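You operate a simulated robot arm through the tools that you are given. There is no shell and no other tool. Be economical: measure what you need, move in short steps, check, and stop when the job is done.

You are at the controls of a simulated two-armed robot. One attempt, no reset.

## Task
Hold the loose valve, push the hose into its end port and try its test button.
Fine: hose home before the green knob goes on; knob off again at the end.

It is judged by the outcome, as a careful person would: the job done as asked, and still so three seconds after it is handed in. It fails if anything else is knocked over, pushed out of place, dropped, spilled or broken.

## Robot
Two 7-joint arms with two-finger parallel grippers on one trunk, on a base that drives. Base frame: it is fixed to the floor where the robot stands at the start and does not move with it; the origin is under the middle of the robot, x ahead of it, y to its left, z up. Lengths are in m, angles in degrees, forces in N, time in s.
The left shoulder is at the start at [0.07, 0.163, 1.22], the right one opposite. With the tool pointing down near the work surface each hand reaches from about 0.34 to 0.86 m from the robot's upright axis, wherever it stands, measured 20 degrees to its own side. Places, roughly: air outlet block [0.8, 0, 1.7]; black tank knob [0.7, 0.4, 0.9]; green outlet knob [0.7, 0, 0.8]; grey pressure knob [0.7, 0.1, 0.8]; loose white valve red port [0.5, -0.2, 0.8]; orange pull knob [0.8, 0.4, 0.9]; orange test button [0.5, -0.3, 0.8]; yellow vent knob [0.7, 0.5, 0.9]. Payload 3.43 kg a hand.
The TCP of each hand is the grasp point between the finger pads, 0.034 m short of the fingertips. In the tool frame z runs along the fingers and y along their closing line. The gripper opens to 0.128 m. The fingers are 0.024 m wide and 0.012 m thick; the gripper's body (0.048 by 0.13 m) begins 0.096 m behind the TCP.
Orientation is told as [roll, pitch, yaw] about the base's x, y, z axes, in that order, counted from this pose: with the fingers straight down and closing along the base's y, the tool's x points along the base's -x, its y along +y and its z along -z.

## Interface
- The arms move only by the tool move_arm. It takes "left_steps", "right_steps" or both (then of equal length, played together; a hand with none holds still); each is a list of rows, each a list of 7 numbers: the shift along the tool's x, y, z in units of 400 mm (1.0 is 400 mm), then the turn, a rotation vector about the tool's x, y, z in units of 60 degrees (1.0 is 60 degrees), then the gripper command, from -1 (shut) to 1 (fully open), values between in proportion. In form: [[dx, dy, dz, wx, wy, wz, jaw], ...]. A call has 1 to 8 rows; each row is the pose to reach, as a shift and turn from the pose commanded when the call began, along the tool's axes at that moment. A call with a number of a shift or a turn outside -1 to 1 is refused whole. Each row takes 0.2 s and may step no farther than 0.05 m and 8.6 degrees from the row before; otherwise, or with a gripper value out of range, the whole call is refused. A pose out of reach is approached as far as the arm can. The call stops where the force on the tool passes 40 N (or 10 N more than at its start, if that is more) or the arm is blocked; 0.2 s more then pass. The fingers move at their own pace (about 0.153 m/s each) and stop on an object; they squeeze with about 28 N. The grip force told is the motor's: it shows also when the fingers shut on nothing. Time passes only in rows, and 0.2 s behind the last, so rows that repeat a pose let the fingers close. It gives the time, the measured TCP pose, the force on the tool (base axes), the opening and the grip force at its end, in the units of the frame above (readings bear some noise), with the torque about the TCP (base axes, N m) and any sound that the robot's microphone picked up.
- Cameras (640 x 400 px; columns grow to the right, rows downward): "scene" is now at [0.1288, -0.008, 1.4301]; the picture's right is [-0.10, -1.00, 0.00], its down [-0.74, 0.07, -0.67] and it looks along [0.67, -0.07, -0.74] (base axes); focal length 286 px, centre (320, 200). "left" rides on the left gripper at [0.076, 0.011, -0.16] in its tool frame; the picture's right is [-0.15, 0.99, 0.00], its down [-0.88, -0.13, -0.46] and it looks along [-0.45, -0.07, 0.89] (tool axes); focal length 234 px, centre (320, 200). "right" rides on the right gripper at [0.076, -0.011, -0.16] in its tool frame; the picture's right is [0.15, 0.99, 0.00], its down [-0.88, 0.13, -0.46] and it looks along [-0.45, 0.07, 0.89] (tool axes); focal length 234 px, centre (320, 200). There is no depth. A picture from a camera that has moved, and an enlarged one, comes with that camera's place and axes in the base frame and with its lens.
- snapshot(camera): a new picture of that camera. The clock stands still meanwhile.
- slide_trunk(by): slides the trunk up (or, below 0, down) by that many m; the arms and the scene camera ride with it, the base frame stays. It gives what a move gives, with no picture.
- roll_base(legs): drives the robot by 1 to 6 legs, each [ahead, left, turn to the left] in m, m and degrees, along the robot's own axes; the way and the turn of a leg run together, so that a leg with both is an arc; at most 1.5 m and 180 degrees a leg. The arms and the cameras ride along, it lands a little off, and it stops where it bumps. It gives what a move gives.
- pan_tilt(pan, tilt): turns the head with the scene camera to pan (to the left, within 86 degrees either way) and tilt (down, from -29 to 69), counted from straight ahead of the robot. It gives what a move gives.
- inspect(camera, box): a new picture of the part [left, top, right, bottom] of that camera's present view, enlarged. The clock stands still meanwhile.
- sign_off(): hands the job in; it is judged then, once.

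Go step by step. Nothing tells you exact positions but the pictures and the camera data: compare them with the known pose of the tool, close in by small moves and look again before you grip or let go. The budget is 120 turns and 92 pictures, counting those below and the enlarged ones. Unless the task says otherwise, let go and move clear before handing in, and close with one line.

The tools are called after ">>>" by a JSON object that holds its "op" and its "data". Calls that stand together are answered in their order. move_arm: Moves the arms, as the interface text tells. Its arguments: {"type":"object","properties":{"left_steps":{"type":"array","items":{"type":"array","items":{"type":"number"}}},"right_steps":{"type":"array","items":{"type":"array","items":{"type":"number"}}}},"required":[]} The other tools are called the same way: slide_trunk (by) slides the trunk up or down; roll_base (legs) drives the base; pan_tilt (pan, tilt) turns the head that bears the scene camera; snapshot (camera) takes a picture; inspect (camera, box) takes an enlarged picture of a part of a camera's view; sign_off () hands the job in.

At the start:

```text
clock: 0.0
left_eef_pos: [0.5139, 0.09, 1.0968]
left_tcp_rot: [-0.1, -0.1, 0.2]
left_ft_force: [0.0, 0.0, 0.2]
left_ft_torque: [-0.03, 0.01, -0.03]
left_grip_width: 0.1279
left_grip_force: 0.0
right_eef_pos: [0.4534, -0.2576, 1.1388]
right_tcp_rot: [0.0, 0.1, -0.1]
right_ft_force: [0.8, 0.3, -0.6]
right_ft_torque: [0.01, 0.0, 0.0]
right_grip_width: 0.128
right_grip_force: 0.2
trunk travel left (down, up): [-0.7, 0.24]
robot x, y, heading: [-0.0017, -0.0005, 0.3]
head pan, tilt: [-5.7, 47.9]
```

scene: 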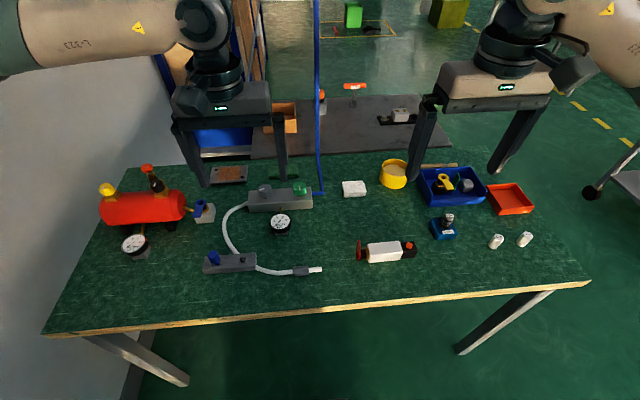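
right: 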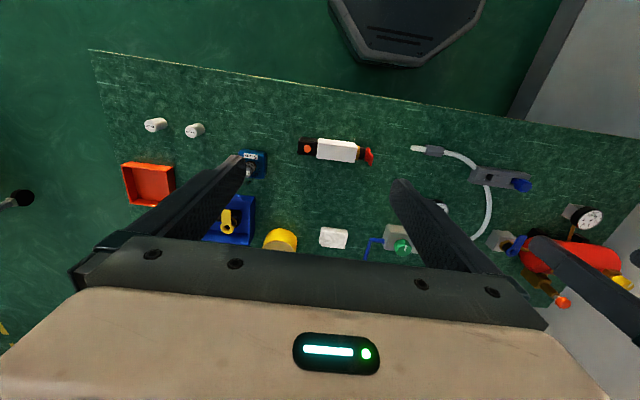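
left: 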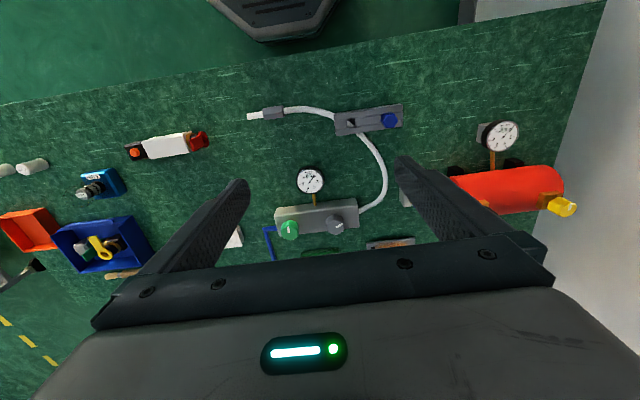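

I see the white valve (red port toward +y, orange button toward -y) and the loose hose end with a grey collar to its left. I'll take enlarged looks first.

>>> {"op": "inspect", "data": {"camera": "scene", "box": [180, 220, 340, 320]}}

>>> {"op": "inspect", "data": {"camera": "scene", "box": [320, 200, 480, 300]}}

>>> {"op": "inspect", "data": {"camera": "scene", "box": [190, 160, 350, 260]}}

```text
4.00 times, centred on (260, 270) of scene
camera zoom: at [0.1288, -0.008, 1.4301], right [-0.1, -1.0, 0.0], down [-0.74, 0.07, -0.67], along [0.67, -0.07, -0.74], focal length 1144 px, centre (560, -80)
```

zoom: 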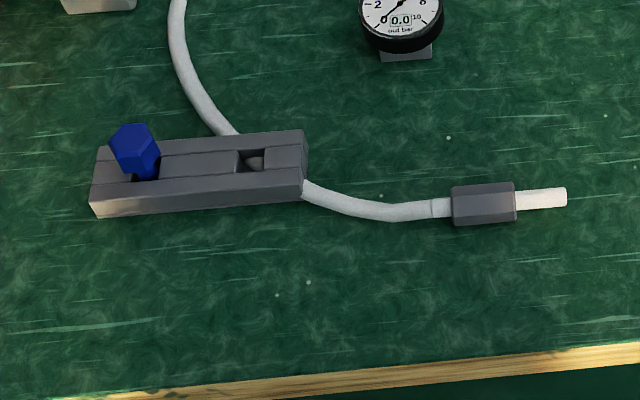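

```text
4.00 times, centred on (400, 250) of scene
camera zoom: at [0.1288, -0.008, 1.4301], right [-0.1, -1.0, 0.0], down [-0.74, 0.07, -0.67], along [0.67, -0.07, -0.74], focal length 1144 px, centre (0, 0)
```

zoom: 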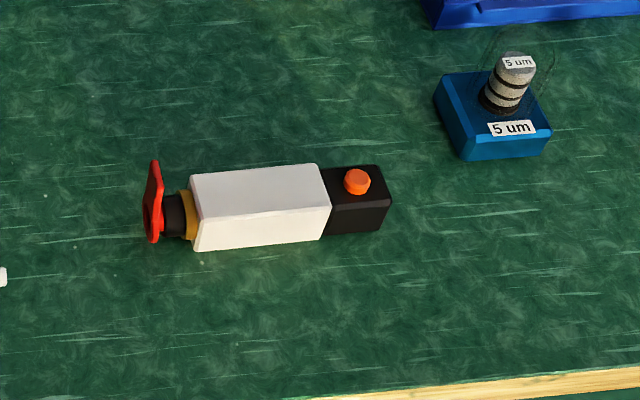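

```text
4.00 times, centred on (270, 210) of scene
camera zoom: at [0.1288, -0.008, 1.4301], right [-0.1, -1.0, 0.0], down [-0.74, 0.07, -0.67], along [0.67, -0.07, -0.74], focal length 1144 px, centre (520, 160)
```

zoom: 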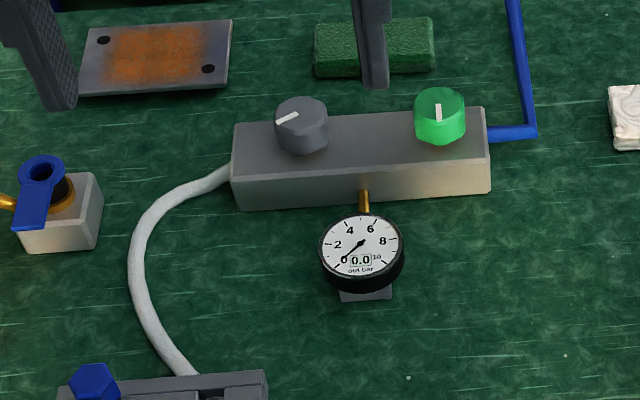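

Valve axis runs roughly along y at x≈0.51 (white body y≈-0.17…-0.25, button y≈-0.27), and the hose collar is near [0.48, 0.007]. I'll swing both hands over them, turning them so the fingers close along x.

>>> {"op": "move_arm", "data": {"right_steps": [[-0.018, 0.013, 0.059, 0, 0, -0.125, 1], [-0.036, 0.027, 0.118, 0, 0, -0.25, 1], [-0.054, 0.04, 0.176, 0, 0, -0.375, 1], [-0.072, 0.053, 0.235, 0, 0, -0.5, 1], [-0.09, 0.067, 0.294, 0, 0, -0.625, 1], [-0.108, 0.08, 0.352, 0, 0, -0.75, 1], [-0.126, 0.093, 0.411, 0, 0, -0.875, 1], [-0.144, 0.1065, 0.47, 0, 0, -1.0, 1]], "left_steps": [[0.011, -0.019, 0.036, 0, 0, 0.125, 1], [0.021, -0.037, 0.073, 0, 0, 0.25, 1], [0.032, -0.056, 0.11, 0, 0, 0.375, 1], [0.042, -0.075, 0.146, 0, 0, 0.5, 1], [0.053, -0.094, 0.182, 0, 0, 0.625, 1], [0.064, -0.112, 0.219, 0, 0, 0.75, 1], [0.074, -0.131, 0.255, 0, 0, 0.875, 1], [0.085, -0.15, 0.292, 0, 0, 1.0, 1]]}}

>>> {"op": "move_arm", "data": {"right_steps": [[0, 0, 0, 0, 0, -0.125, 1], [0, 0, 0, 0, 0, -0.25, 1], [0, 0, 0, 0, 0, -0.375, 1], [0, 0, 0, 0, 0, -0.5, 1]], "left_steps": [[0, 0, 0, 0, 0, 0.125, 1], [0, 0, 0, 0, 0, 0.25, 1], [0, 0, 0, 0, 0, 0.375, 1], [0, 0, 0, 0, 0, 0.5, 1]]}}

>>> {"op": "snapshot", "data": {"camera": "scene"}}

>>> {"op": "snapshot", "data": {"camera": "right"}}

>>> {"op": "snapshot", "data": {"camera": "left"}}

```text
clock: 1.8
left_eef_pos: [0.4788, 0.0301, 0.9813]
left_tcp_rot: [0.0, 0.1, -60.2]
left_ft_force: [-0.3, -0.9, 0.3]
left_ft_torque: [0.0, -0.03, -0.02]
left_grip_width: 0.1279
left_grip_force: 0.0
right_eef_pos: [0.5092, -0.2149, 0.9504]
right_tcp_rot: [-0.1, 0.0, 60.1]
right_ft_force: [0.2, 0.0, 0.0]
right_ft_torque: [0.0, -0.01, -0.01]
right_grip_width: 0.128
right_grip_force: 0.0
trunk travel left (down, up): [-0.7, 0.24]
robot x, y, heading: [0.0013, -0.0007, -0.1]
head pan, tilt: [-5.7, 47.9]
```

```text
clock: 2.8
left_eef_pos: [0.479, 0.0367, 0.9801]
left_tcp_rot: [0.1, -0.4, -86.4]
left_ft_force: [1.2, 1.0, 0.6]
left_ft_torque: [-0.08, 0.03, -0.01]
left_grip_width: 0.1279
left_grip_force: 0.0
left hand out of reach, approached as far as the arm can: row 4
right_eef_pos: [0.4662, -0.155, 0.932]
right_tcp_rot: [-2.5, -1.5, 83.1]
right_ft_force: [0.1, -1.9, -2.0]
right_ft_torque: [0.24, 0.02, 0.01]
right_grip_width: 0.128
right_grip_force: 0.0
right hand out of reach, approached as far as the arm can: row 1, 2, 3, 4
trunk travel left (down, up): [-0.7, 0.24]
robot x, y, heading: [0.0025, -0.0027, 0.0]
head pan, tilt: [-5.7, 47.9]
```

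```text
85 pictures are left
camera scene: at [0.1289, -0.0015, 1.4303], right [-0.1, -0.99, 0.01], down [-0.74, 0.07, -0.67], along [0.67, -0.07, -0.74], focal length 286 px, centre (320, 200)
```

scene: 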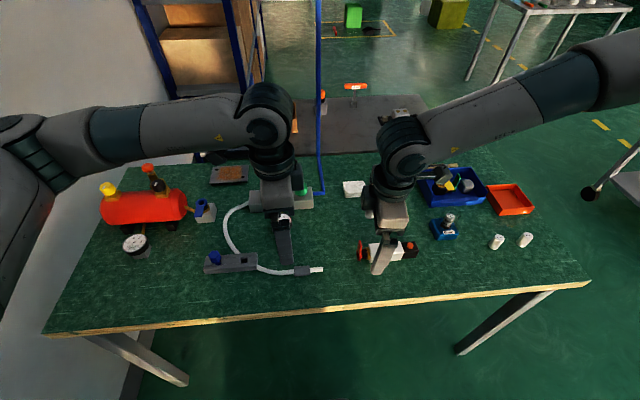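

```text
84 pictures are left
camera right: at [0.462, -0.2352, 1.0904], right [-1.0, -0.03, -0.05], down [-0.05, 0.88, 0.47], along [0.03, 0.47, -0.88], focal length 234 px, centre (320, 200)
```

right: 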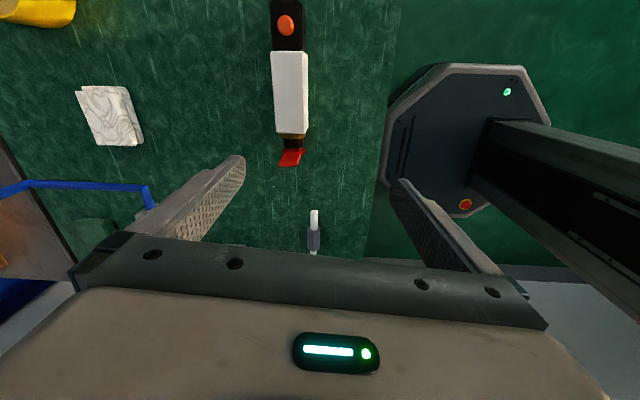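

```text
83 pictures are left
camera left: at [0.4862, 0.1132, 1.1398], right [1.0, -0.08, 0.0], down [-0.07, -0.88, 0.46], along [-0.04, -0.46, -0.89], focal length 234 px, centre (320, 200)
```

left: 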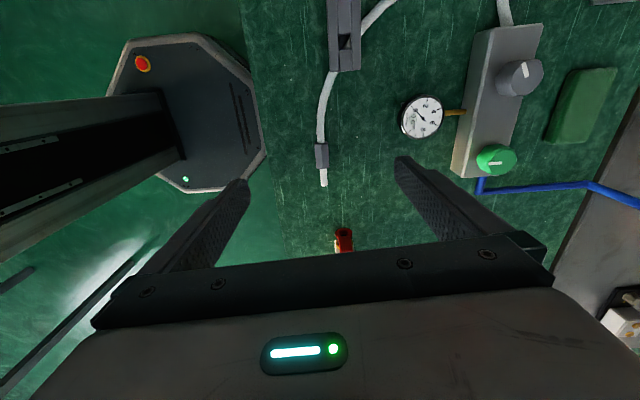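

Right hand hits a joint limit at yaw +90; I'll turn it the other way round (to −90), staying at height.

>>> {"op": "move_arm", "data": {"right_steps": [[0, 0, -0.02, 0, 0, 0.14, 1], [0, 0, -0.05, 0, 0, 0.28, 1], [0, 0, -0.08, 0, 0, 0.42, 1], [0, 0, -0.1, 0, 0, 0.56, 1], [0, 0, -0.1, 0, 0, 0.7, 1], [0, 0, -0.1, 0, 0, 0.84, 1], [0, 0, -0.1, 0, 0, 0.98, 1]]}}

>>> {"op": "move_arm", "data": {"right_steps": [[0, 0, 0, 0, 0, 0.14, 1], [0, 0, 0, 0, 0, 0.28, 1], [0, 0, 0, 0, 0, 0.42, 1], [0, 0, 0, 0, 0, 0.56, 1], [0, 0, 0, 0, 0, 0.7, 1], [0, 0, 0, 0, 0, 0.84, 1], [0, 0, 0, 0, 0, 0.98, 1]]}}

>>> {"op": "move_arm", "data": {"right_steps": [[0, 0, 0, 0, 0, 0.14, 1], [0, 0, 0, 0, 0, 0.28, 1], [0, 0, 0, 0, 0, 0.42, 1], [0, 0, 0, 0, 0, 0.56, 1], [0, 0, 0, 0, 0, 0.7, 1], [0, 0, 0, 0, 0, 0.84, 1], [0, 0, 0, 0, 0, 0.98, 1]]}}

```text
clock: 4.4
left_eef_pos: [0.4796, 0.0302, 0.9795]
left_tcp_rot: [0.1, 0.0, -86.3]
left_ft_force: [-0.7, -0.4, -0.2]
left_ft_torque: [0.0, 0.0, 0.01]
left_grip_width: 0.1281
left_grip_force: 0.0
right_eef_pos: [0.4652, -0.1634, 0.9682]
right_tcp_rot: [-0.1, -2.7, 24.0]
right_ft_force: [-0.2, -0.2, 0.2]
right_ft_torque: [0.01, -0.03, -0.03]
right_grip_width: 0.1278
right_grip_force: 0.1
trunk travel left (down, up): [-0.7, 0.24]
robot x, y, heading: [-0.0053, 0.0019, 0.1]
head pan, tilt: [-5.7, 47.9]
```

```text
clock: 6.0
left_eef_pos: [0.4787, 0.0313, 0.9811]
left_tcp_rot: [-0.1, -0.1, -86.2]
left_ft_force: [-0.1, 0.3, 0.4]
left_ft_torque: [0.0, -0.01, 0.01]
left_grip_width: 0.128
left_grip_force: 0.1
right_eef_pos: [0.4641, -0.1627, 0.9678]
right_tcp_rot: [2.2, -1.3, -34.7]
right_ft_force: [0.1, -0.7, 0.5]
right_ft_torque: [-0.02, -0.01, -0.04]
right_grip_width: 0.1276
right_grip_force: 0.0
trunk travel left (down, up): [-0.7, 0.24]
robot x, y, heading: [-0.0003, 0.002, -0.1]
head pan, tilt: [-5.7, 47.9]
```

```text
clock: 7.6
left_eef_pos: [0.4786, 0.0302, 0.9804]
left_tcp_rot: [0.0, -0.2, -86.3]
left_ft_force: [-1.1, -0.8, -0.5]
left_ft_torque: [-0.03, 0.01, 0.01]
left_grip_width: 0.1279
left_grip_force: 0.1
right_eef_pos: [0.4633, -0.1619, 0.9672]
right_tcp_rot: [2.4, 1.3, -93.4]
right_ft_force: [-0.5, 0.0, -0.8]
right_ft_torque: [0.01, 0.02, -0.02]
right_grip_width: 0.1279
right_grip_force: 0.1
trunk travel left (down, up): [-0.7, 0.24]
robot x, y, heading: [-0.0018, 0.0026, -0.1]
head pan, tilt: [-5.7, 47.9]
```

Right hand accepts −90. I'll level it and centre it over the white body, then look.

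>>> {"op": "move_arm", "data": {"right_steps": [[-0.06, 0.06, 0, 0.02, -0.01, -0.03, 1], [-0.118, 0.122, 0, 0.041, -0.02, -0.057, 1], [-0.118, 0.122, 0, 0.041, -0.02, -0.057, 1]], "left_steps": [[0, 0, 0, 0, 0, 0.02, 1], [0, 0, 0, 0, 0, 0.04, 1], [0, 0, 0, 0, 0, 0.06, 1]]}}

>>> {"op": "snapshot", "data": {"camera": "right"}}

>>> {"op": "snapshot", "data": {"camera": "left"}}

```text
clock: 8.4
left_eef_pos: [0.4794, 0.0315, 0.9807]
left_tcp_rot: [0.0, 0.1, -87.4]
left_ft_force: [0.2, -1.2, -0.4]
left_ft_torque: [0.02, 0.02, -0.01]
left_grip_width: 0.128
left_grip_force: 0.2
right_eef_pos: [0.5098, -0.212, 0.9668]
right_tcp_rot: [0.0, -0.1, -90.0]
right_ft_force: [-0.1, -0.3, 0.2]
right_ft_torque: [-0.01, 0.0, 0.01]
right_grip_width: 0.1279
right_grip_force: 0.0
trunk travel left (down, up): [-0.7, 0.24]
robot x, y, heading: [0.0005, -0.002, -0.2]
head pan, tilt: [-5.7, 47.9]
```

```text
82 pictures are left
camera right: at [0.4989, -0.1368, 1.1276], right [0.99, 0.15, 0.0], down [0.13, -0.88, 0.46], along [0.07, -0.45, -0.89], focal length 234 px, centre (320, 200)
```

right: 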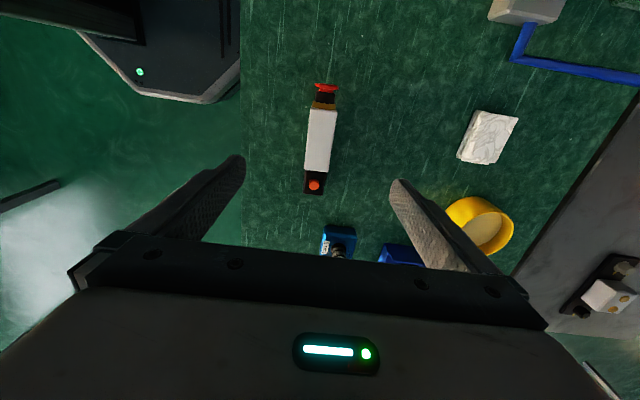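

```text
81 pictures are left
camera left: at [0.4881, 0.1084, 1.1401], right [0.99, -0.1, 0.0], down [-0.09, -0.89, 0.46], along [-0.05, -0.45, -0.89], focal length 234 px, centre (320, 200)
```

left: 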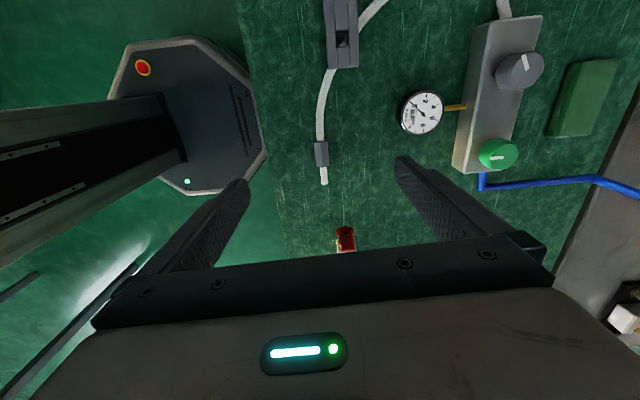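

Valve centre is about [0.511, -0.21], so I lower the right hand straight over the body. Left waits.

>>> {"op": "move_arm", "data": {"right_steps": [[0, 0, 0.09, 0, 0, 0, 0.6], [0, 0, 0.18, 0, 0, 0, 0.3], [-0.005, 0.003, 0.25, 0, 0, 0, 0.2], [-0.008, 0.003, 0.32, 0, 0, 0, 0.1], [-0.008, 0.003, 0.36, 0, 0, 0, 0.1], [-0.008, 0.003, 0.386, 0, 0, 0, 0.1]]}}

>>> {"op": "snapshot", "data": {"camera": "right"}}

>>> {"op": "inspect", "data": {"camera": "scene", "box": [300, 200, 460, 300]}}

```text
clock: 9.8
left_eef_pos: [0.4797, 0.031, 0.9804]
left_tcp_rot: [0.0, 0.0, -87.5]
left_ft_force: [-0.5, 0.8, -1.1]
left_ft_torque: [-0.02, 0.01, -0.03]
left_grip_width: 0.128
left_grip_force: 0.1
right_eef_pos: [0.5112, -0.217, 0.8132]
right_tcp_rot: [-0.1, -0.2, -89.9]
right_ft_force: [0.1, 1.1, 1.3]
right_ft_torque: [0.0, 0.0, 0.02]
right_grip_width: 0.0701
right_grip_force: 0.1
trunk travel left (down, up): [-0.7, 0.24]
robot x, y, heading: [-0.0001, 0.0027, -0.1]
head pan, tilt: [-5.7, 47.9]
```

```text
80 pictures are left
camera right: at [0.5003, -0.1415, 0.973], right [0.99, 0.15, 0.0], down [0.13, -0.88, 0.46], along [0.07, -0.45, -0.89], focal length 234 px, centre (320, 200)
```

right: 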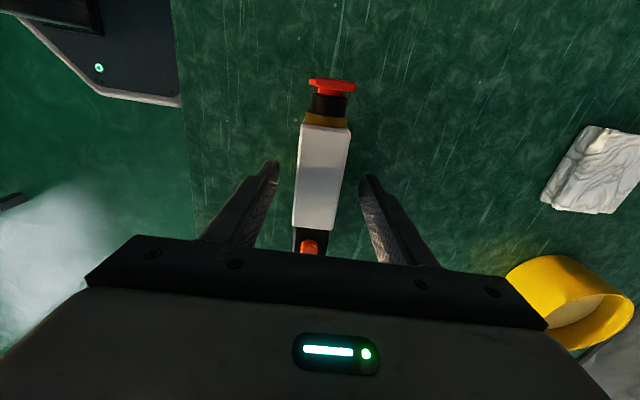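

```text
4.00 times, centred on (380, 250) of scene
camera zoom: at [0.1289, -0.0081, 1.4301], right [-0.1, -1.0, 0.0], down [-0.74, 0.07, -0.67], along [0.67, -0.07, -0.74], focal length 1144 px, centre (80, 0)
```

zoom: 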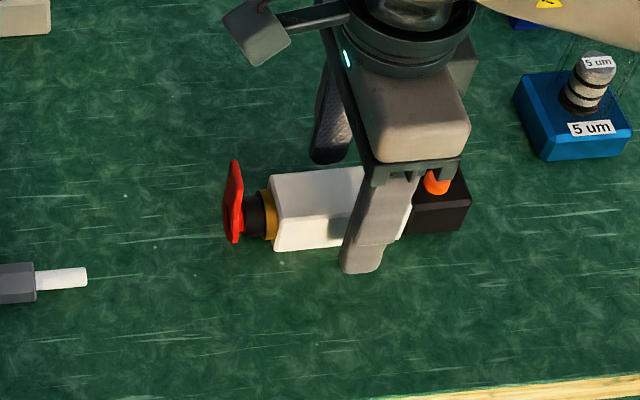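

The valve sits centred between the fingers; closing.

>>> {"op": "move_arm", "data": {"right_steps": [[0, 0, 0, 0, 0, 0, -0.3], [0, 0, 0, 0, 0, 0, -1], [0, 0, 0, 0, 0, 0, -1], [0, 0, 0, 0, 0, 0, -1]]}}

>>> {"op": "snapshot", "data": {"camera": "right"}}

```text
clock: 10.8
left_eef_pos: [0.4807, 0.0321, 0.9793]
left_tcp_rot: [0.0, 0.0, -87.5]
left_ft_force: [-0.7, 0.0, 0.1]
left_ft_torque: [0.0, 0.01, -0.03]
left_grip_width: 0.1279
left_grip_force: 0.0
right_eef_pos: [0.5116, -0.2178, 0.8133]
right_tcp_rot: [-0.1, -0.1, -89.9]
right_ft_force: [-0.7, 0.2, 0.3]
right_ft_torque: [0.11, -0.01, 0.0]
right_grip_width: 0.036
right_grip_force: 28.3
trunk travel left (down, up): [-0.7, 0.24]
robot x, y, heading: [-0.0024, -0.0008, 0.1]
head pan, tilt: [-5.7, 47.9]
```

```text
78 pictures are left
camera right: at [0.5004, -0.1414, 0.9732], right [0.99, 0.15, 0.0], down [0.13, -0.88, 0.46], along [0.07, -0.45, -0.89], focal length 234 px, centre (320, 200)
```

right: 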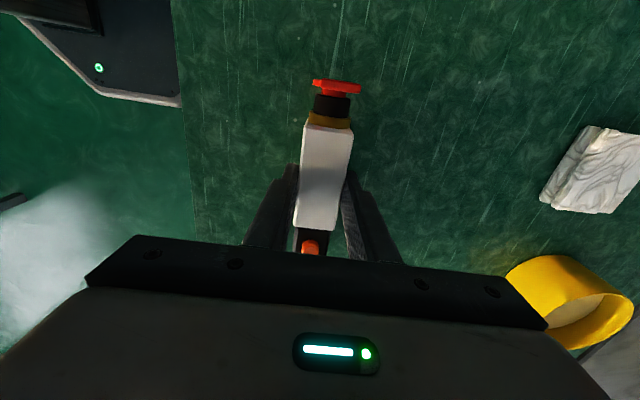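

Valve is gripped (36 mm wide). Now the left hand descends on the grey collar at about [0.480, 0.007].

>>> {"op": "move_arm", "data": {"left_steps": [[-0.03, -0.001, 0.1, 0, 0, 0, 0.6], [-0.06, -0.002, 0.2, 0, 0, 0, 0.2], [-0.06, -0.002, 0.3, 0, 0, 0, 0], [-0.06, -0.002, 0.38, 0, 0, 0, 0], [-0.06, -0.002, 0.41, 0, 0, 0, 0], [-0.06, -0.002, 0.425, 0, 0, 0, 0]]}}

>>> {"op": "snapshot", "data": {"camera": "left"}}

>>> {"op": "inspect", "data": {"camera": "scene", "box": [220, 200, 380, 300]}}

```text
clock: 12.2
left_eef_pos: [0.4771, 0.0045, 0.8121]
left_tcp_rot: [0.1, 0.0, -89.8]
left_ft_force: [-0.4, -0.3, -0.2]
left_ft_torque: [0.0, 0.04, -0.02]
left_grip_width: 0.064
left_grip_force: 0.1
left hand out of reach, approached as far as the arm can: row 1
right_eef_pos: [0.5107, -0.2167, 0.813]
right_tcp_rot: [0.0, -0.2, -90.0]
right_ft_force: [0.2, 0.4, 0.0]
right_ft_torque: [0.05, -0.01, 0.01]
right_grip_width: 0.0358
right_grip_force: 28.2
trunk travel left (down, up): [-0.7, 0.24]
robot x, y, heading: [-0.001, 0.001, -0.1]
head pan, tilt: [-5.7, 47.9]
```

```text
77 pictures are left
camera left: at [0.4891, 0.0812, 0.9709], right [0.99, -0.14, 0.0], down [-0.13, -0.88, 0.46], along [-0.07, -0.45, -0.89], focal length 234 px, centre (320, 200)
```

left: 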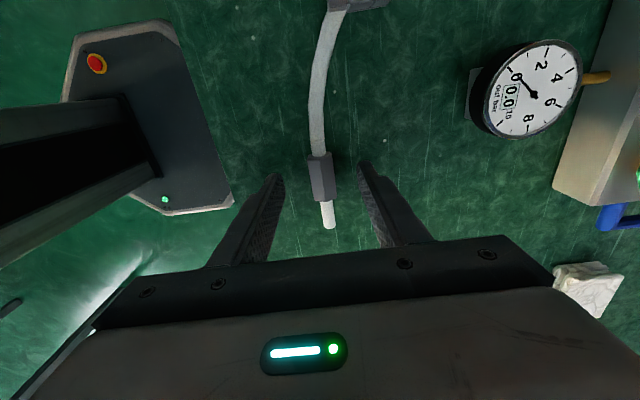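

```text
4.00 times, centred on (300, 250) of scene
camera zoom: at [0.129, -0.0083, 1.4301], right [-0.1, -1.0, 0.0], down [-0.74, 0.07, -0.67], along [0.67, -0.07, -0.74], focal length 1144 px, centre (400, 0)
```

zoom: 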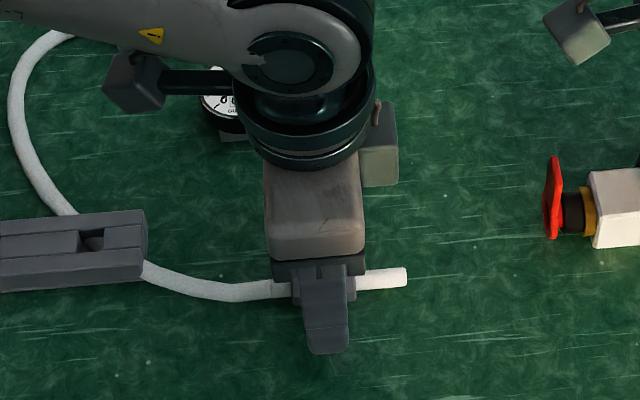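

Collar sits between the left fingers. A few mm lower, then close.

>>> {"op": "move_arm", "data": {"left_steps": [[0.003, 0, 0.006, 0, 0, 0, 0], [0.003, 0, 0.011, 0, 0, 0, -0.4], [0.003, 0, 0.011, 0, 0, 0, -1], [0.003, 0, 0.011, 0, 0, 0, -1], [0.003, 0, 0.011, 0, 0, 0, -1]]}}

>>> {"op": "snapshot", "data": {"camera": "left"}}

```text
clock: 13.4
left_eef_pos: [0.479, 0.0057, 0.8067]
left_tcp_rot: [0.0, 0.0, -89.8]
left_ft_force: [0.4, 1.0, 0.4]
left_ft_torque: [0.06, -0.02, -0.02]
left_grip_width: 0.0196
left_grip_force: 28.2
right_eef_pos: [0.5109, -0.2165, 0.8142]
right_tcp_rot: [-0.1, 0.0, -89.9]
right_ft_force: [-0.1, -0.5, -0.3]
right_ft_torque: [0.01, -0.01, 0.02]
right_grip_width: 0.0355
right_grip_force: 28.0
trunk travel left (down, up): [-0.7, 0.24]
robot x, y, heading: [0.001, -0.0027, -0.2]
head pan, tilt: [-5.7, 47.9]
```

```text
75 pictures are left
camera left: at [0.4903, 0.0829, 0.9662], right [0.99, -0.14, 0.0], down [-0.13, -0.88, 0.46], along [-0.07, -0.45, -0.89], focal length 234 px, centre (320, 200)
```

left: 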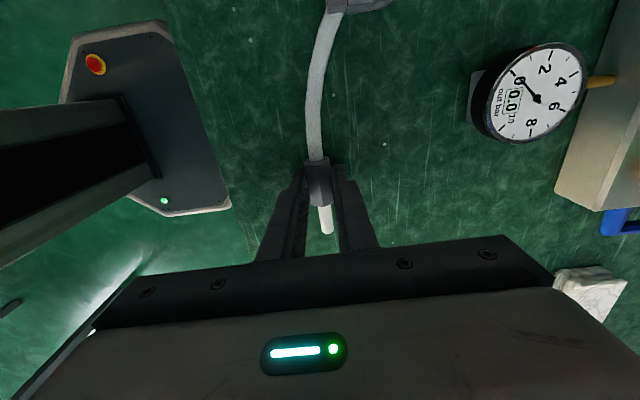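

Both are held. I'll lift both slightly and bring the valve toward the tube tip, aligned in x.

>>> {"op": "move_arm", "data": {"left_steps": [[0, 0, -0.02, 0, 0, 0, -1], [0, 0, -0.045, 0, 0, 0, -1], [0, 0, -0.07, 0, 0, 0, -1], [0, 0, -0.095, 0, 0, 0, -1], [0, 0, -0.095, 0, 0, 0, -1]], "right_steps": [[0, 0, -0.03, 0, 0, 0, -1], [0, 0, -0.075, 0, 0, 0, -1], [0.05, -0.03, -0.075, 0, 0, 0, -1], [0.1, -0.06, -0.075, 0, 0, 0, -1], [0.15, -0.08, -0.075, 0, 0, 0, -1]]}}

>>> {"op": "snapshot", "data": {"camera": "left"}}

>>> {"op": "snapshot", "data": {"camera": "right"}}

>>> {"op": "inspect", "data": {"camera": "scene", "box": [260, 200, 420, 300]}}

```text
clock: 14.6
left_eef_pos: [0.4788, 0.0066, 0.8425]
left_tcp_rot: [0.0, -0.1, -89.8]
left_ft_force: [0.1, 1.0, -0.3]
left_ft_torque: [0.0, 0.0, 0.0]
left_grip_width: 0.02
left_grip_force: 28.5
right_eef_pos: [0.4798, -0.1541, 0.8449]
right_tcp_rot: [-0.1, -0.2, -89.9]
right_ft_force: [-0.3, 0.1, -3.1]
right_ft_torque: [0.03, 0.0, 0.01]
right_grip_width: 0.0356
right_grip_force: 28.3
trunk travel left (down, up): [-0.7, 0.24]
robot x, y, heading: [-0.0008, 0.0005, 0.2]
head pan, tilt: [-5.7, 47.9]
```

```text
74 pictures are left
camera left: at [0.491, 0.0838, 1.0031], right [0.99, -0.14, 0.0], down [-0.13, -0.88, 0.46], along [-0.07, -0.45, -0.89], focal length 234 px, centre (320, 200)
```

left: 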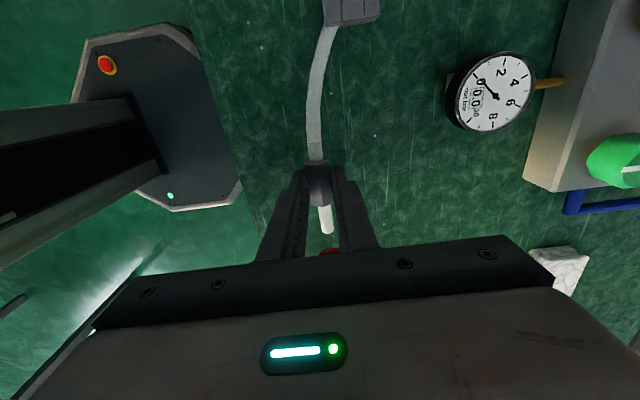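

```text
73 pictures are left
camera right: at [0.4689, -0.0781, 1.0037], right [0.99, 0.15, 0.0], down [0.13, -0.88, 0.46], along [0.07, -0.45, -0.89], focal length 234 px, centre (320, 200)
```

right: 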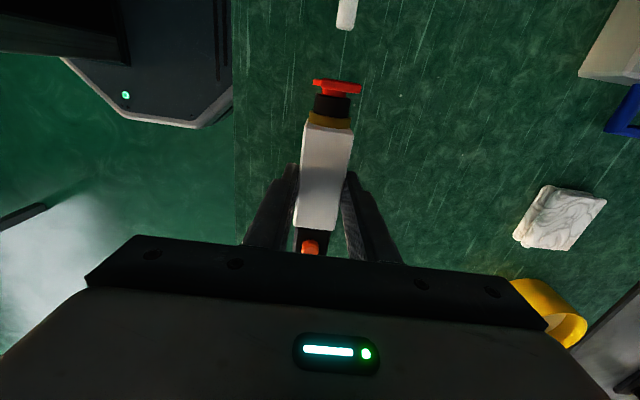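

```text
4.00 times, centred on (340, 250) of scene
camera zoom: at [0.1294, -0.0072, 1.4301], right [-0.1, -1.0, 0.0], down [-0.74, 0.07, -0.67], along [0.67, -0.07, -0.74], focal length 1144 px, centre (240, 0)
```

zoom: 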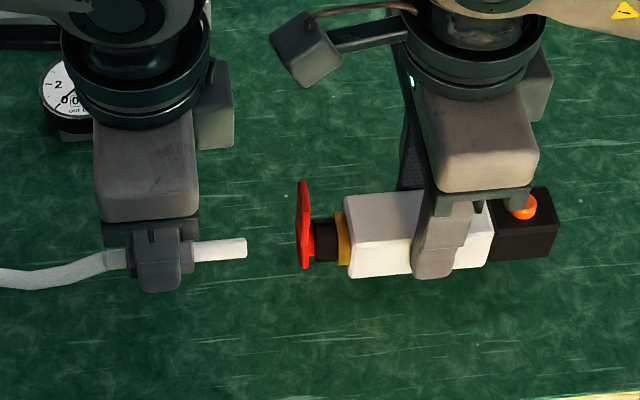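

Port and tube tip face each other about 3–4 cm apart. I zoom in to measure the alignment.

>>> {"op": "inspect", "data": {"camera": "right", "box": [240, 0, 440, 125]}}

>>> {"op": "inspect", "data": {"camera": "right", "box": [240, 100, 440, 225]}}

>>> {"op": "inspect", "data": {"camera": "left", "box": [260, 150, 400, 260]}}

>>> {"op": "inspect", "data": {"camera": "scene", "box": [300, 235, 364, 275]}}

```text
3.20 times, centred on (340, 62) of right
camera zoom: at [0.4689, -0.0781, 1.0037], right [0.99, 0.15, 0.0], down [0.13, -0.88, 0.46], along [0.07, -0.45, -0.89], focal length 749 px, centre (256, 640)
```

zoom: 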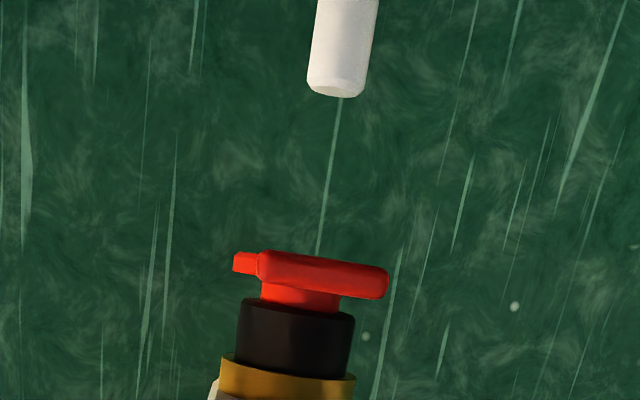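

```text
3.20 times, centred on (340, 162) of right
camera zoom: at [0.4689, -0.0781, 1.0037], right [0.99, 0.15, 0.0], down [0.13, -0.88, 0.46], along [0.07, -0.45, -0.89], focal length 749 px, centre (256, 320)
```

zoom: 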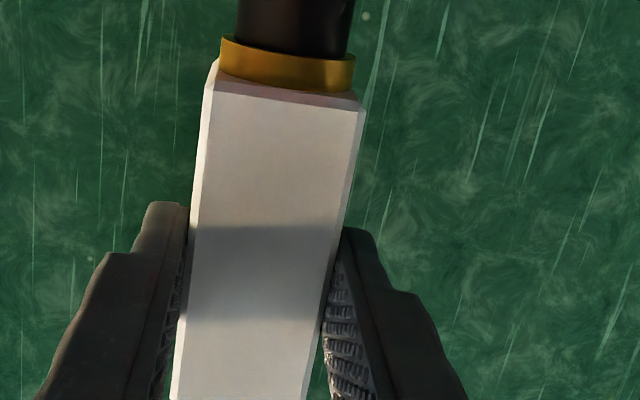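

```text
3.64 times, centred on (330, 205) of left
camera zoom: at [0.491, 0.0838, 1.0031], right [0.99, -0.14, 0.0], down [-0.13, -0.88, 0.46], along [-0.07, -0.45, -0.89], focal length 852 px, centre (284, 182)
```

zoom: 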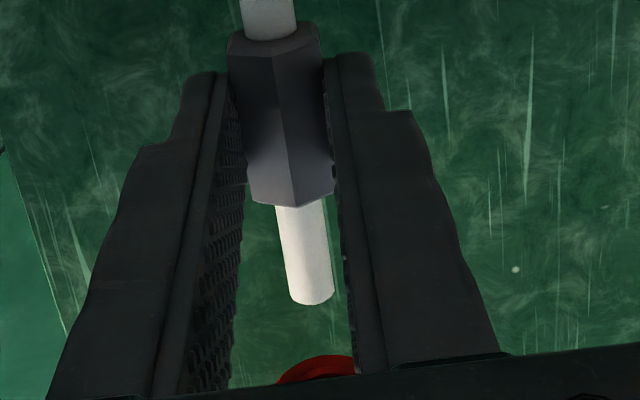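

```text
10.00 times, centred on (332, 255) of scene
camera zoom: at [0.1294, -0.0072, 1.4301], right [-0.1, -1.0, 0.0], down [-0.74, 0.07, -0.67], along [0.67, -0.07, -0.74], focal length 2861 px, centre (200, -350)
```

zoom: 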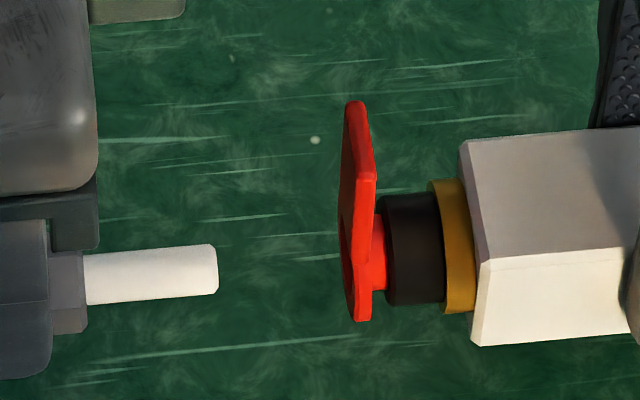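

Alignment in x is within about 0.5 mm; the port is about 2 mm higher than the tube. I lower the valve slightly and close the gap to ~1 cm.

>>> {"op": "move_arm", "data": {"right_steps": [[0, 0, 0.0045, 0, 0, 0, -1], [0.028, 0, 0.0045, 0, 0, 0, -1], [0.055, 0, 0.0045, 0, 0, 0, -1]]}}

>>> {"op": "inspect", "data": {"camera": "right", "box": [240, 0, 440, 125]}}

>>> {"op": "inspect", "data": {"camera": "scene", "box": [290, 235, 354, 275]}}

```text
clock: 15.4
left_eef_pos: [0.4794, 0.0077, 0.8432]
left_tcp_rot: [0.0, 0.1, -89.8]
left_ft_force: [0.1, -0.2, -0.2]
left_ft_torque: [0.01, -0.02, -0.05]
left_grip_width: 0.0199
left_grip_force: 28.0
right_eef_pos: [0.4786, -0.1333, 0.8428]
right_tcp_rot: [-0.1, -0.2, -90.0]
right_ft_force: [0.4, -0.1, -3.0]
right_ft_torque: [0.03, 0.01, -0.03]
right_grip_width: 0.0354
right_grip_force: 27.7
trunk travel left (down, up): [-0.7, 0.24]
robot x, y, heading: [-0.0025, 0.0003, -0.0]
head pan, tilt: [-5.7, 47.9]
```

```text
3.20 times, centred on (340, 62) of right
camera zoom: at [0.4674, -0.0572, 1.0028], right [0.99, 0.15, 0.0], down [0.13, -0.88, 0.46], along [0.07, -0.45, -0.89], focal length 749 px, centre (256, 640)
```

zoom: 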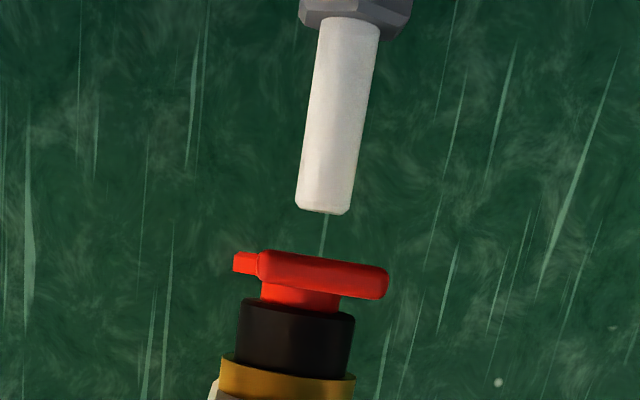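

```text
10.00 times, centred on (322, 255) of scene
camera zoom: at [0.1291, -0.008, 1.4301], right [-0.1, -1.0, 0.0], down [-0.74, 0.07, -0.67], along [0.67, -0.07, -0.74], focal length 2861 px, centre (300, -350)
```

zoom: 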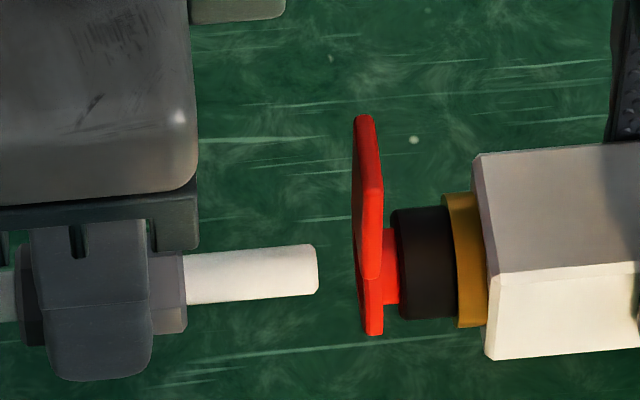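

Valve needs about 1.5 mm toward +x. I correct that and bring the tip to the mouth.

>>> {"op": "move_arm", "data": {"right_steps": [[0, 0.004, 0, 0, 0, 0, -1], [0.01, 0.004, 0, 0, 0, 0, -1], [0.018, 0.004, 0, 0, 0, 0, -1]]}}

>>> {"op": "inspect", "data": {"camera": "right", "box": [280, 20, 380, 120]}}

>>> {"op": "inspect", "data": {"camera": "scene", "box": [300, 240, 348, 270]}}

```text
clock: 16.2
left_eef_pos: [0.4791, 0.006, 0.844]
left_tcp_rot: [0.0, 0.0, -89.8]
left_ft_force: [-0.5, 1.4, -0.5]
left_ft_torque: [-0.05, 0.04, -0.04]
left_grip_width: 0.0199
left_grip_force: 27.6
right_eef_pos: [0.481, -0.1265, 0.842]
right_tcp_rot: [-0.1, -0.1, -89.9]
right_ft_force: [-0.9, -1.4, -3.1]
right_ft_torque: [0.12, -0.02, 0.03]
right_grip_width: 0.0357
right_grip_force: 28.2
trunk travel left (down, up): [-0.7, 0.24]
robot x, y, heading: [0.002, 0.0009, -0.0]
head pan, tilt: [-5.7, 47.9]
```

```text
4.00 times, centred on (330, 70) of right
camera zoom: at [0.4692, -0.0503, 1.0021], right [0.99, 0.15, 0.0], down [0.13, -0.88, 0.46], along [0.07, -0.45, -0.89], focal length 937 px, centre (280, 720)
```

zoom: 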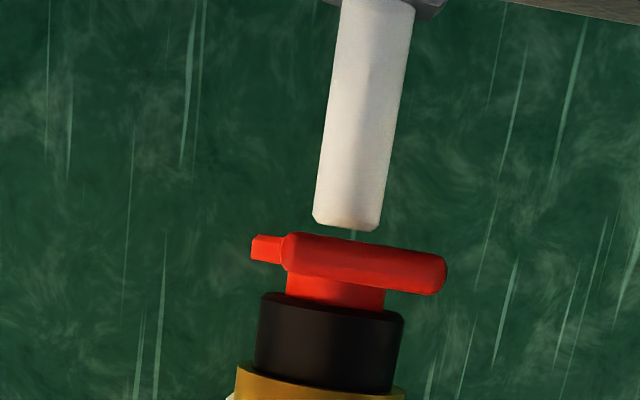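

```text
13.33 times, centred on (324, 255) of scene
camera zoom: at [0.1291, -0.0081, 1.4301], right [-0.1, -1.0, 0.0], down [-0.74, 0.07, -0.67], along [0.67, -0.07, -0.74], focal length 3815 px, centre (267, -533)
```

zoom: 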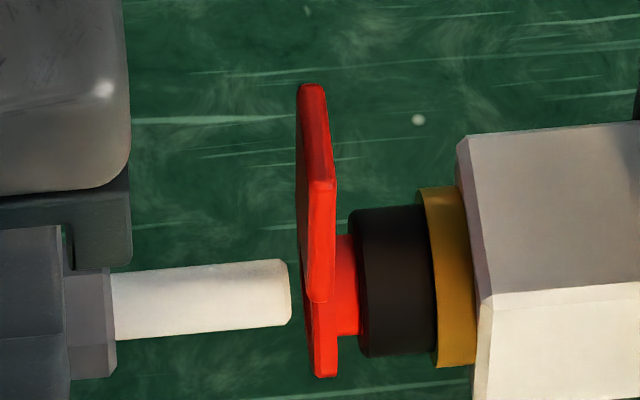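

Aligned to under a millimetre now; drop the valve 0.8 mm and push it slowly onto the tube.

>>> {"op": "move_arm", "data": {"right_steps": [[0.0, 0, 0.002, 0, 0, 0, -1], [0.01, 0, 0.002, 0, 0, 0, -1], [0.018, 0, 0.002, 0, 0, 0, -1], [0.026, 0, 0.002, 0, 0, 0, -1], [0.034, 0, 0.002, 0, 0, 0, -1], [0.042, 0, 0.002, 0, 0, 0, -1]]}}

>>> {"op": "inspect", "data": {"camera": "right", "box": [280, 20, 380, 120]}}

>>> {"op": "inspect", "data": {"camera": "scene", "box": [300, 240, 348, 270]}}

```text
clock: 17.0
left_eef_pos: [0.4831, 0.0105, 0.8429]
left_tcp_rot: [0.2, 0.3, -89.0]
left_ft_force: [9.4, 3.3, -3.3]
left_ft_torque: [-0.5, 1.53, 0.23]
left_grip_width: 0.0197
left_grip_force: 28.2
right_eef_pos: [0.477, -0.1205, 0.8412]
right_tcp_rot: [-0.3, -0.1, -89.2]
right_ft_force: [-8.9, -5.0, 0.0]
right_ft_torque: [0.94, -1.54, 0.93]
right_grip_width: 0.0354
right_grip_force: 27.7
trunk travel left (down, up): [-0.7, 0.24]
robot x, y, heading: [0.0002, 0.0001, -0.1]
head pan, tilt: [-5.7, 47.9]
stopped in row 3 (left hand): the force on the tool passed its limit (the readings are from after the stop); the commanded pose is now the measured one
```

```text
4.00 times, centred on (330, 70) of right
camera zoom: at [0.4659, -0.0451, 1.0008], right [0.99, 0.16, -0.01], down [0.14, -0.88, 0.46], along [0.07, -0.45, -0.89], focal length 937 px, centre (280, 720)
```

zoom: 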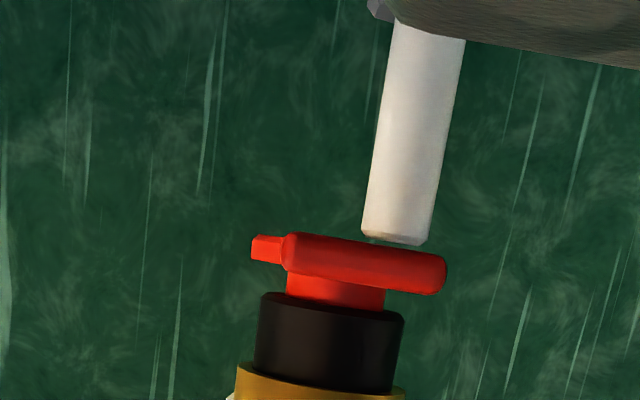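

```text
13.33 times, centred on (324, 255) of scene
camera zoom: at [0.129, -0.008, 1.4301], right [-0.1, -1.0, 0.0], down [-0.74, 0.07, -0.67], along [0.67, -0.07, -0.74], focal length 3815 px, centre (267, -533)
```

zoom: 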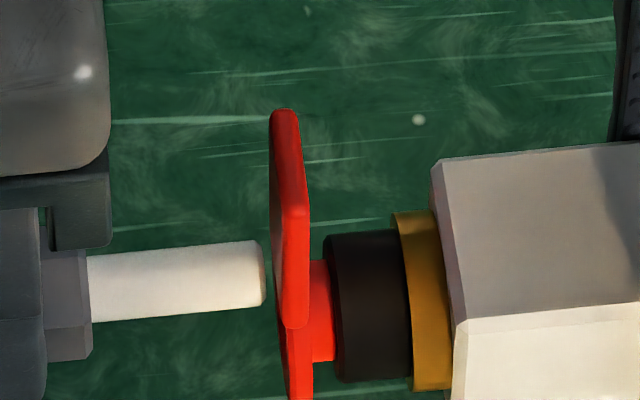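

The right hand's camera bracket touched the left gripper's rear box, well above the tube; nothing moved but a slight twist. I back the valve off, set it down and will regrip with the right hand leaning away.

>>> {"op": "move_arm", "data": {"right_steps": [[-0.03, 0.003, 0, 0, 0, 0.006, -1], [-0.07, 0.01, 0, 0, 0, 0.013, -1], [-0.11, 0.01, 0.02, 0, 0, 0.013, -1], [-0.11, 0.01, 0.05, 0, 0, 0.013, -1], [-0.11, 0.01, 0.062, 0, 0, 0.013, -1], [-0.11, 0.01, 0.067, 0, 0, 0.013, -1]], "left_steps": [[0, 0, 0, 0, 0, 0, -1], [-0.008, -0.008, 0, 0, 0, 0.013, -1], [-0.009, -0.01, 0, 0, 0, 0.013, -1], [-0.009, -0.01, 0, 0, 0, 0.013, -1], [-0.009, -0.01, 0, 0, 0, 0.013, -1], [-0.009, -0.01, 0, 0, 0, 0.013, -1]]}}

>>> {"op": "snapshot", "data": {"camera": "scene"}}

```text
clock: 18.4
left_eef_pos: [0.4773, 0.0065, 0.8422]
left_tcp_rot: [0.2, 0.2, -90.0]
left_ft_force: [-0.1, 0.1, -0.8]
left_ft_torque: [0.02, 0.01, 0.01]
left_grip_width: 0.0195
left_grip_force: 27.8
right_eef_pos: [0.4834, -0.1648, 0.8157]
right_tcp_rot: [-0.2, -0.3, -90.2]
right_ft_force: [0.6, -0.1, -2.7]
right_ft_torque: [0.02, 0.02, 0.0]
right_grip_width: 0.0356
right_grip_force: 27.8
trunk travel left (down, up): [-0.7, 0.24]
robot x, y, heading: [-0.0032, -0.0001, 0.1]
head pan, tilt: [-5.7, 47.9]
```

```text
61 pictures are left
camera scene: at [0.1291, -0.0081, 1.4301], right [-0.1, -1.0, 0.0], down [-0.74, 0.07, -0.67], along [0.67, -0.07, -0.74], focal length 286 px, centre (320, 200)
```

scene: 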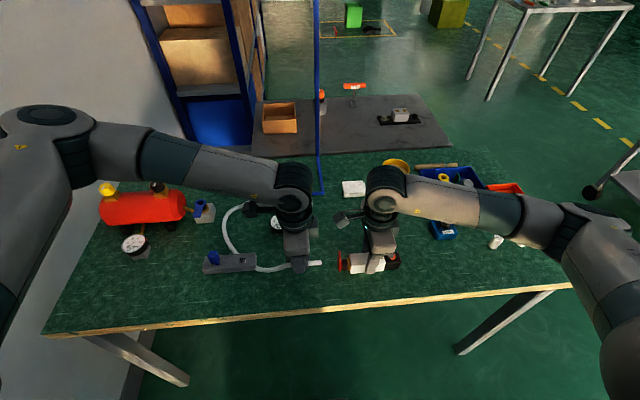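

Set it fully down, release, and lean the right hand 25° away (toward −y) in place with fingers open.

>>> {"op": "move_arm", "data": {"right_steps": [[0, 0, 0.003, 0, 0, 0, -1], [0, 0, 0.006, 0, 0, 0, -1], [0, 0, 0.006, 0, 0, 0, -0.2], [0, 0, 0.006, 0, 0, 0, 0.1], [0, 0, 0.004, 0, 0, 0, 0.1]]}}

>>> {"op": "move_arm", "data": {"right_steps": [[-0.004, 0, 0, 0, 0.105, 0, 0.1], [-0.008, 0, 0, 0, 0.21, 0, 0.1], [-0.012, 0, 0, 0, 0.315, 0, 0.1], [-0.015, 0, 0, 0, 0.42, 0, 0.1], [-0.015, 0, 0, 0, 0.42, 0, 0.1]]}}

>>> {"op": "inspect", "data": {"camera": "scene", "box": [280, 200, 440, 300]}}

>>> {"op": "snapshot", "data": {"camera": "right"}}

```text
clock: 19.6
left_eef_pos: [0.4789, 0.0066, 0.8437]
left_tcp_rot: [0.2, 0.3, -90.0]
left_ft_force: [0.1, -0.5, -0.7]
left_ft_torque: [-0.01, 0.01, 0.01]
left_grip_width: 0.0197
left_grip_force: 28.2
right_eef_pos: [0.4821, -0.1664, 0.8131]
right_tcp_rot: [-0.2, -0.3, -90.2]
right_ft_force: [-0.2, -0.8, 0.0]
right_ft_torque: [0.0, -0.01, 0.03]
right_grip_width: 0.0705
right_grip_force: 0.1
trunk travel left (down, up): [-0.7, 0.24]
robot x, y, heading: [0.003, -0.0008, 0.1]
head pan, tilt: [-5.7, 47.9]
```

```text
clock: 20.8
left_eef_pos: [0.4782, 0.0072, 0.842]
left_tcp_rot: [0.1, 0.2, -90.0]
left_ft_force: [-0.2, -0.5, -0.4]
left_ft_torque: [0.0, 0.0, -0.03]
left_grip_width: 0.0198
left_grip_force: 27.9
right_eef_pos: [0.482, -0.1699, 0.8137]
right_tcp_rot: [-0.2, 24.9, -90.3]
right_ft_force: [0.1, -0.3, 0.6]
right_ft_torque: [0.0, -0.01, 0.0]
right_grip_width: 0.0704
right_grip_force: 0.1
trunk travel left (down, up): [-0.7, 0.24]
robot x, y, heading: [0.0008, 0.0008, -0.1]
head pan, tilt: [-5.7, 47.9]
```

```text
4.00 times, centred on (360, 250) of scene
camera zoom: at [0.1292, -0.0074, 1.4301], right [-0.1, -1.0, 0.0], down [-0.74, 0.07, -0.67], along [0.67, -0.07, -0.74], focal length 1144 px, centre (160, 0)
```

zoom: 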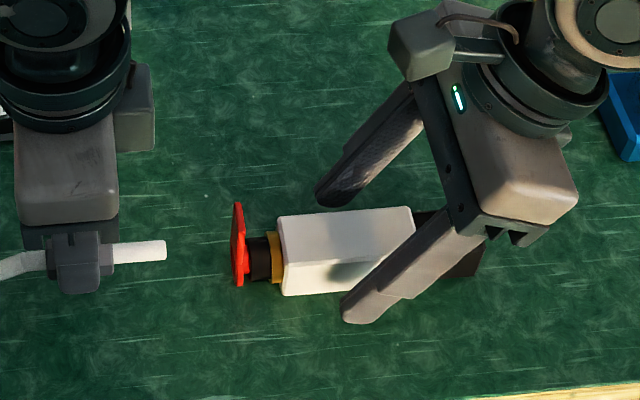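

```text
59 pictures are left
camera right: at [0.4716, -0.1689, 0.9903], right [0.99, 0.13, 0.06], down [0.13, -0.99, 0.04], along [0.06, -0.03, -1.0], focal length 234 px, centre (320, 200)
```

right: 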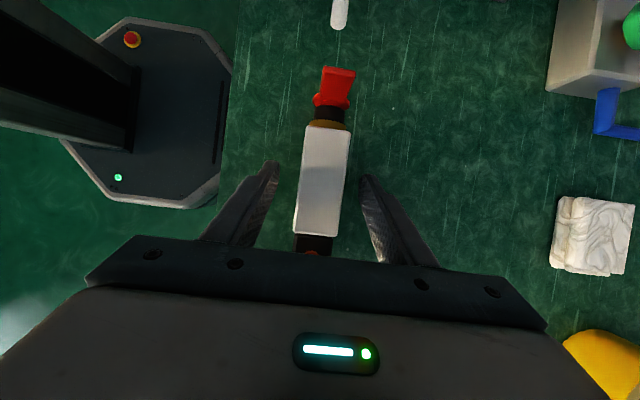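

The lean works. I grip again and take a closer look at the port from this top view.

>>> {"op": "move_arm", "data": {"right_steps": [[0, 0, 0, 0, 0, 0, -0.3], [0, 0, 0, 0, 0, 0, -1], [0, 0, 0, 0, 0, 0, -1], [0, 0, 0, 0, 0, 0, -1]]}}

>>> {"op": "inspect", "data": {"camera": "right", "box": [270, 0, 398, 140]}}

```text
clock: 21.8
left_eef_pos: [0.4792, 0.0077, 0.8431]
left_tcp_rot: [0.2, 0.4, -89.9]
left_ft_force: [0.5, -0.4, -0.4]
left_ft_torque: [0.01, -0.01, -0.01]
left_grip_width: 0.0198
left_grip_force: 27.9
right_eef_pos: [0.4818, -0.1713, 0.8138]
right_tcp_rot: [-0.2, 25.1, -90.3]
right_ft_force: [1.5, -2.6, 1.9]
right_ft_torque: [0.19, 0.0, -0.05]
right_grip_width: 0.0355
right_grip_force: 27.7
trunk travel left (down, up): [-0.7, 0.24]
robot x, y, heading: [-0.0002, 0.0005, -0.1]
head pan, tilt: [-5.7, 47.9]
```

```text
2.86 times, centred on (334, 70) of right
camera zoom: at [0.4714, -0.1696, 0.9903], right [0.99, 0.13, 0.06], down [0.13, -0.99, 0.04], along [0.06, -0.03, -1.0], focal length 669 px, centre (280, 571)
```

zoom: 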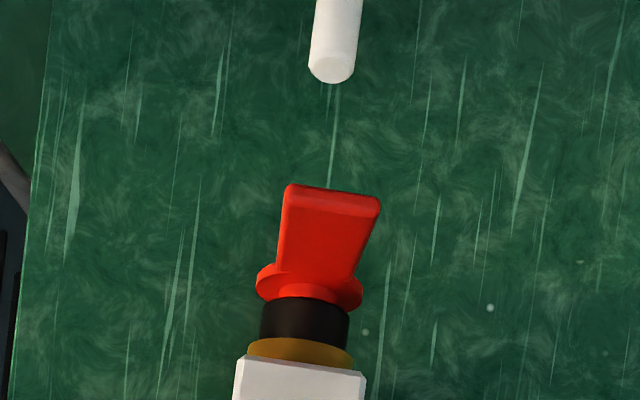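

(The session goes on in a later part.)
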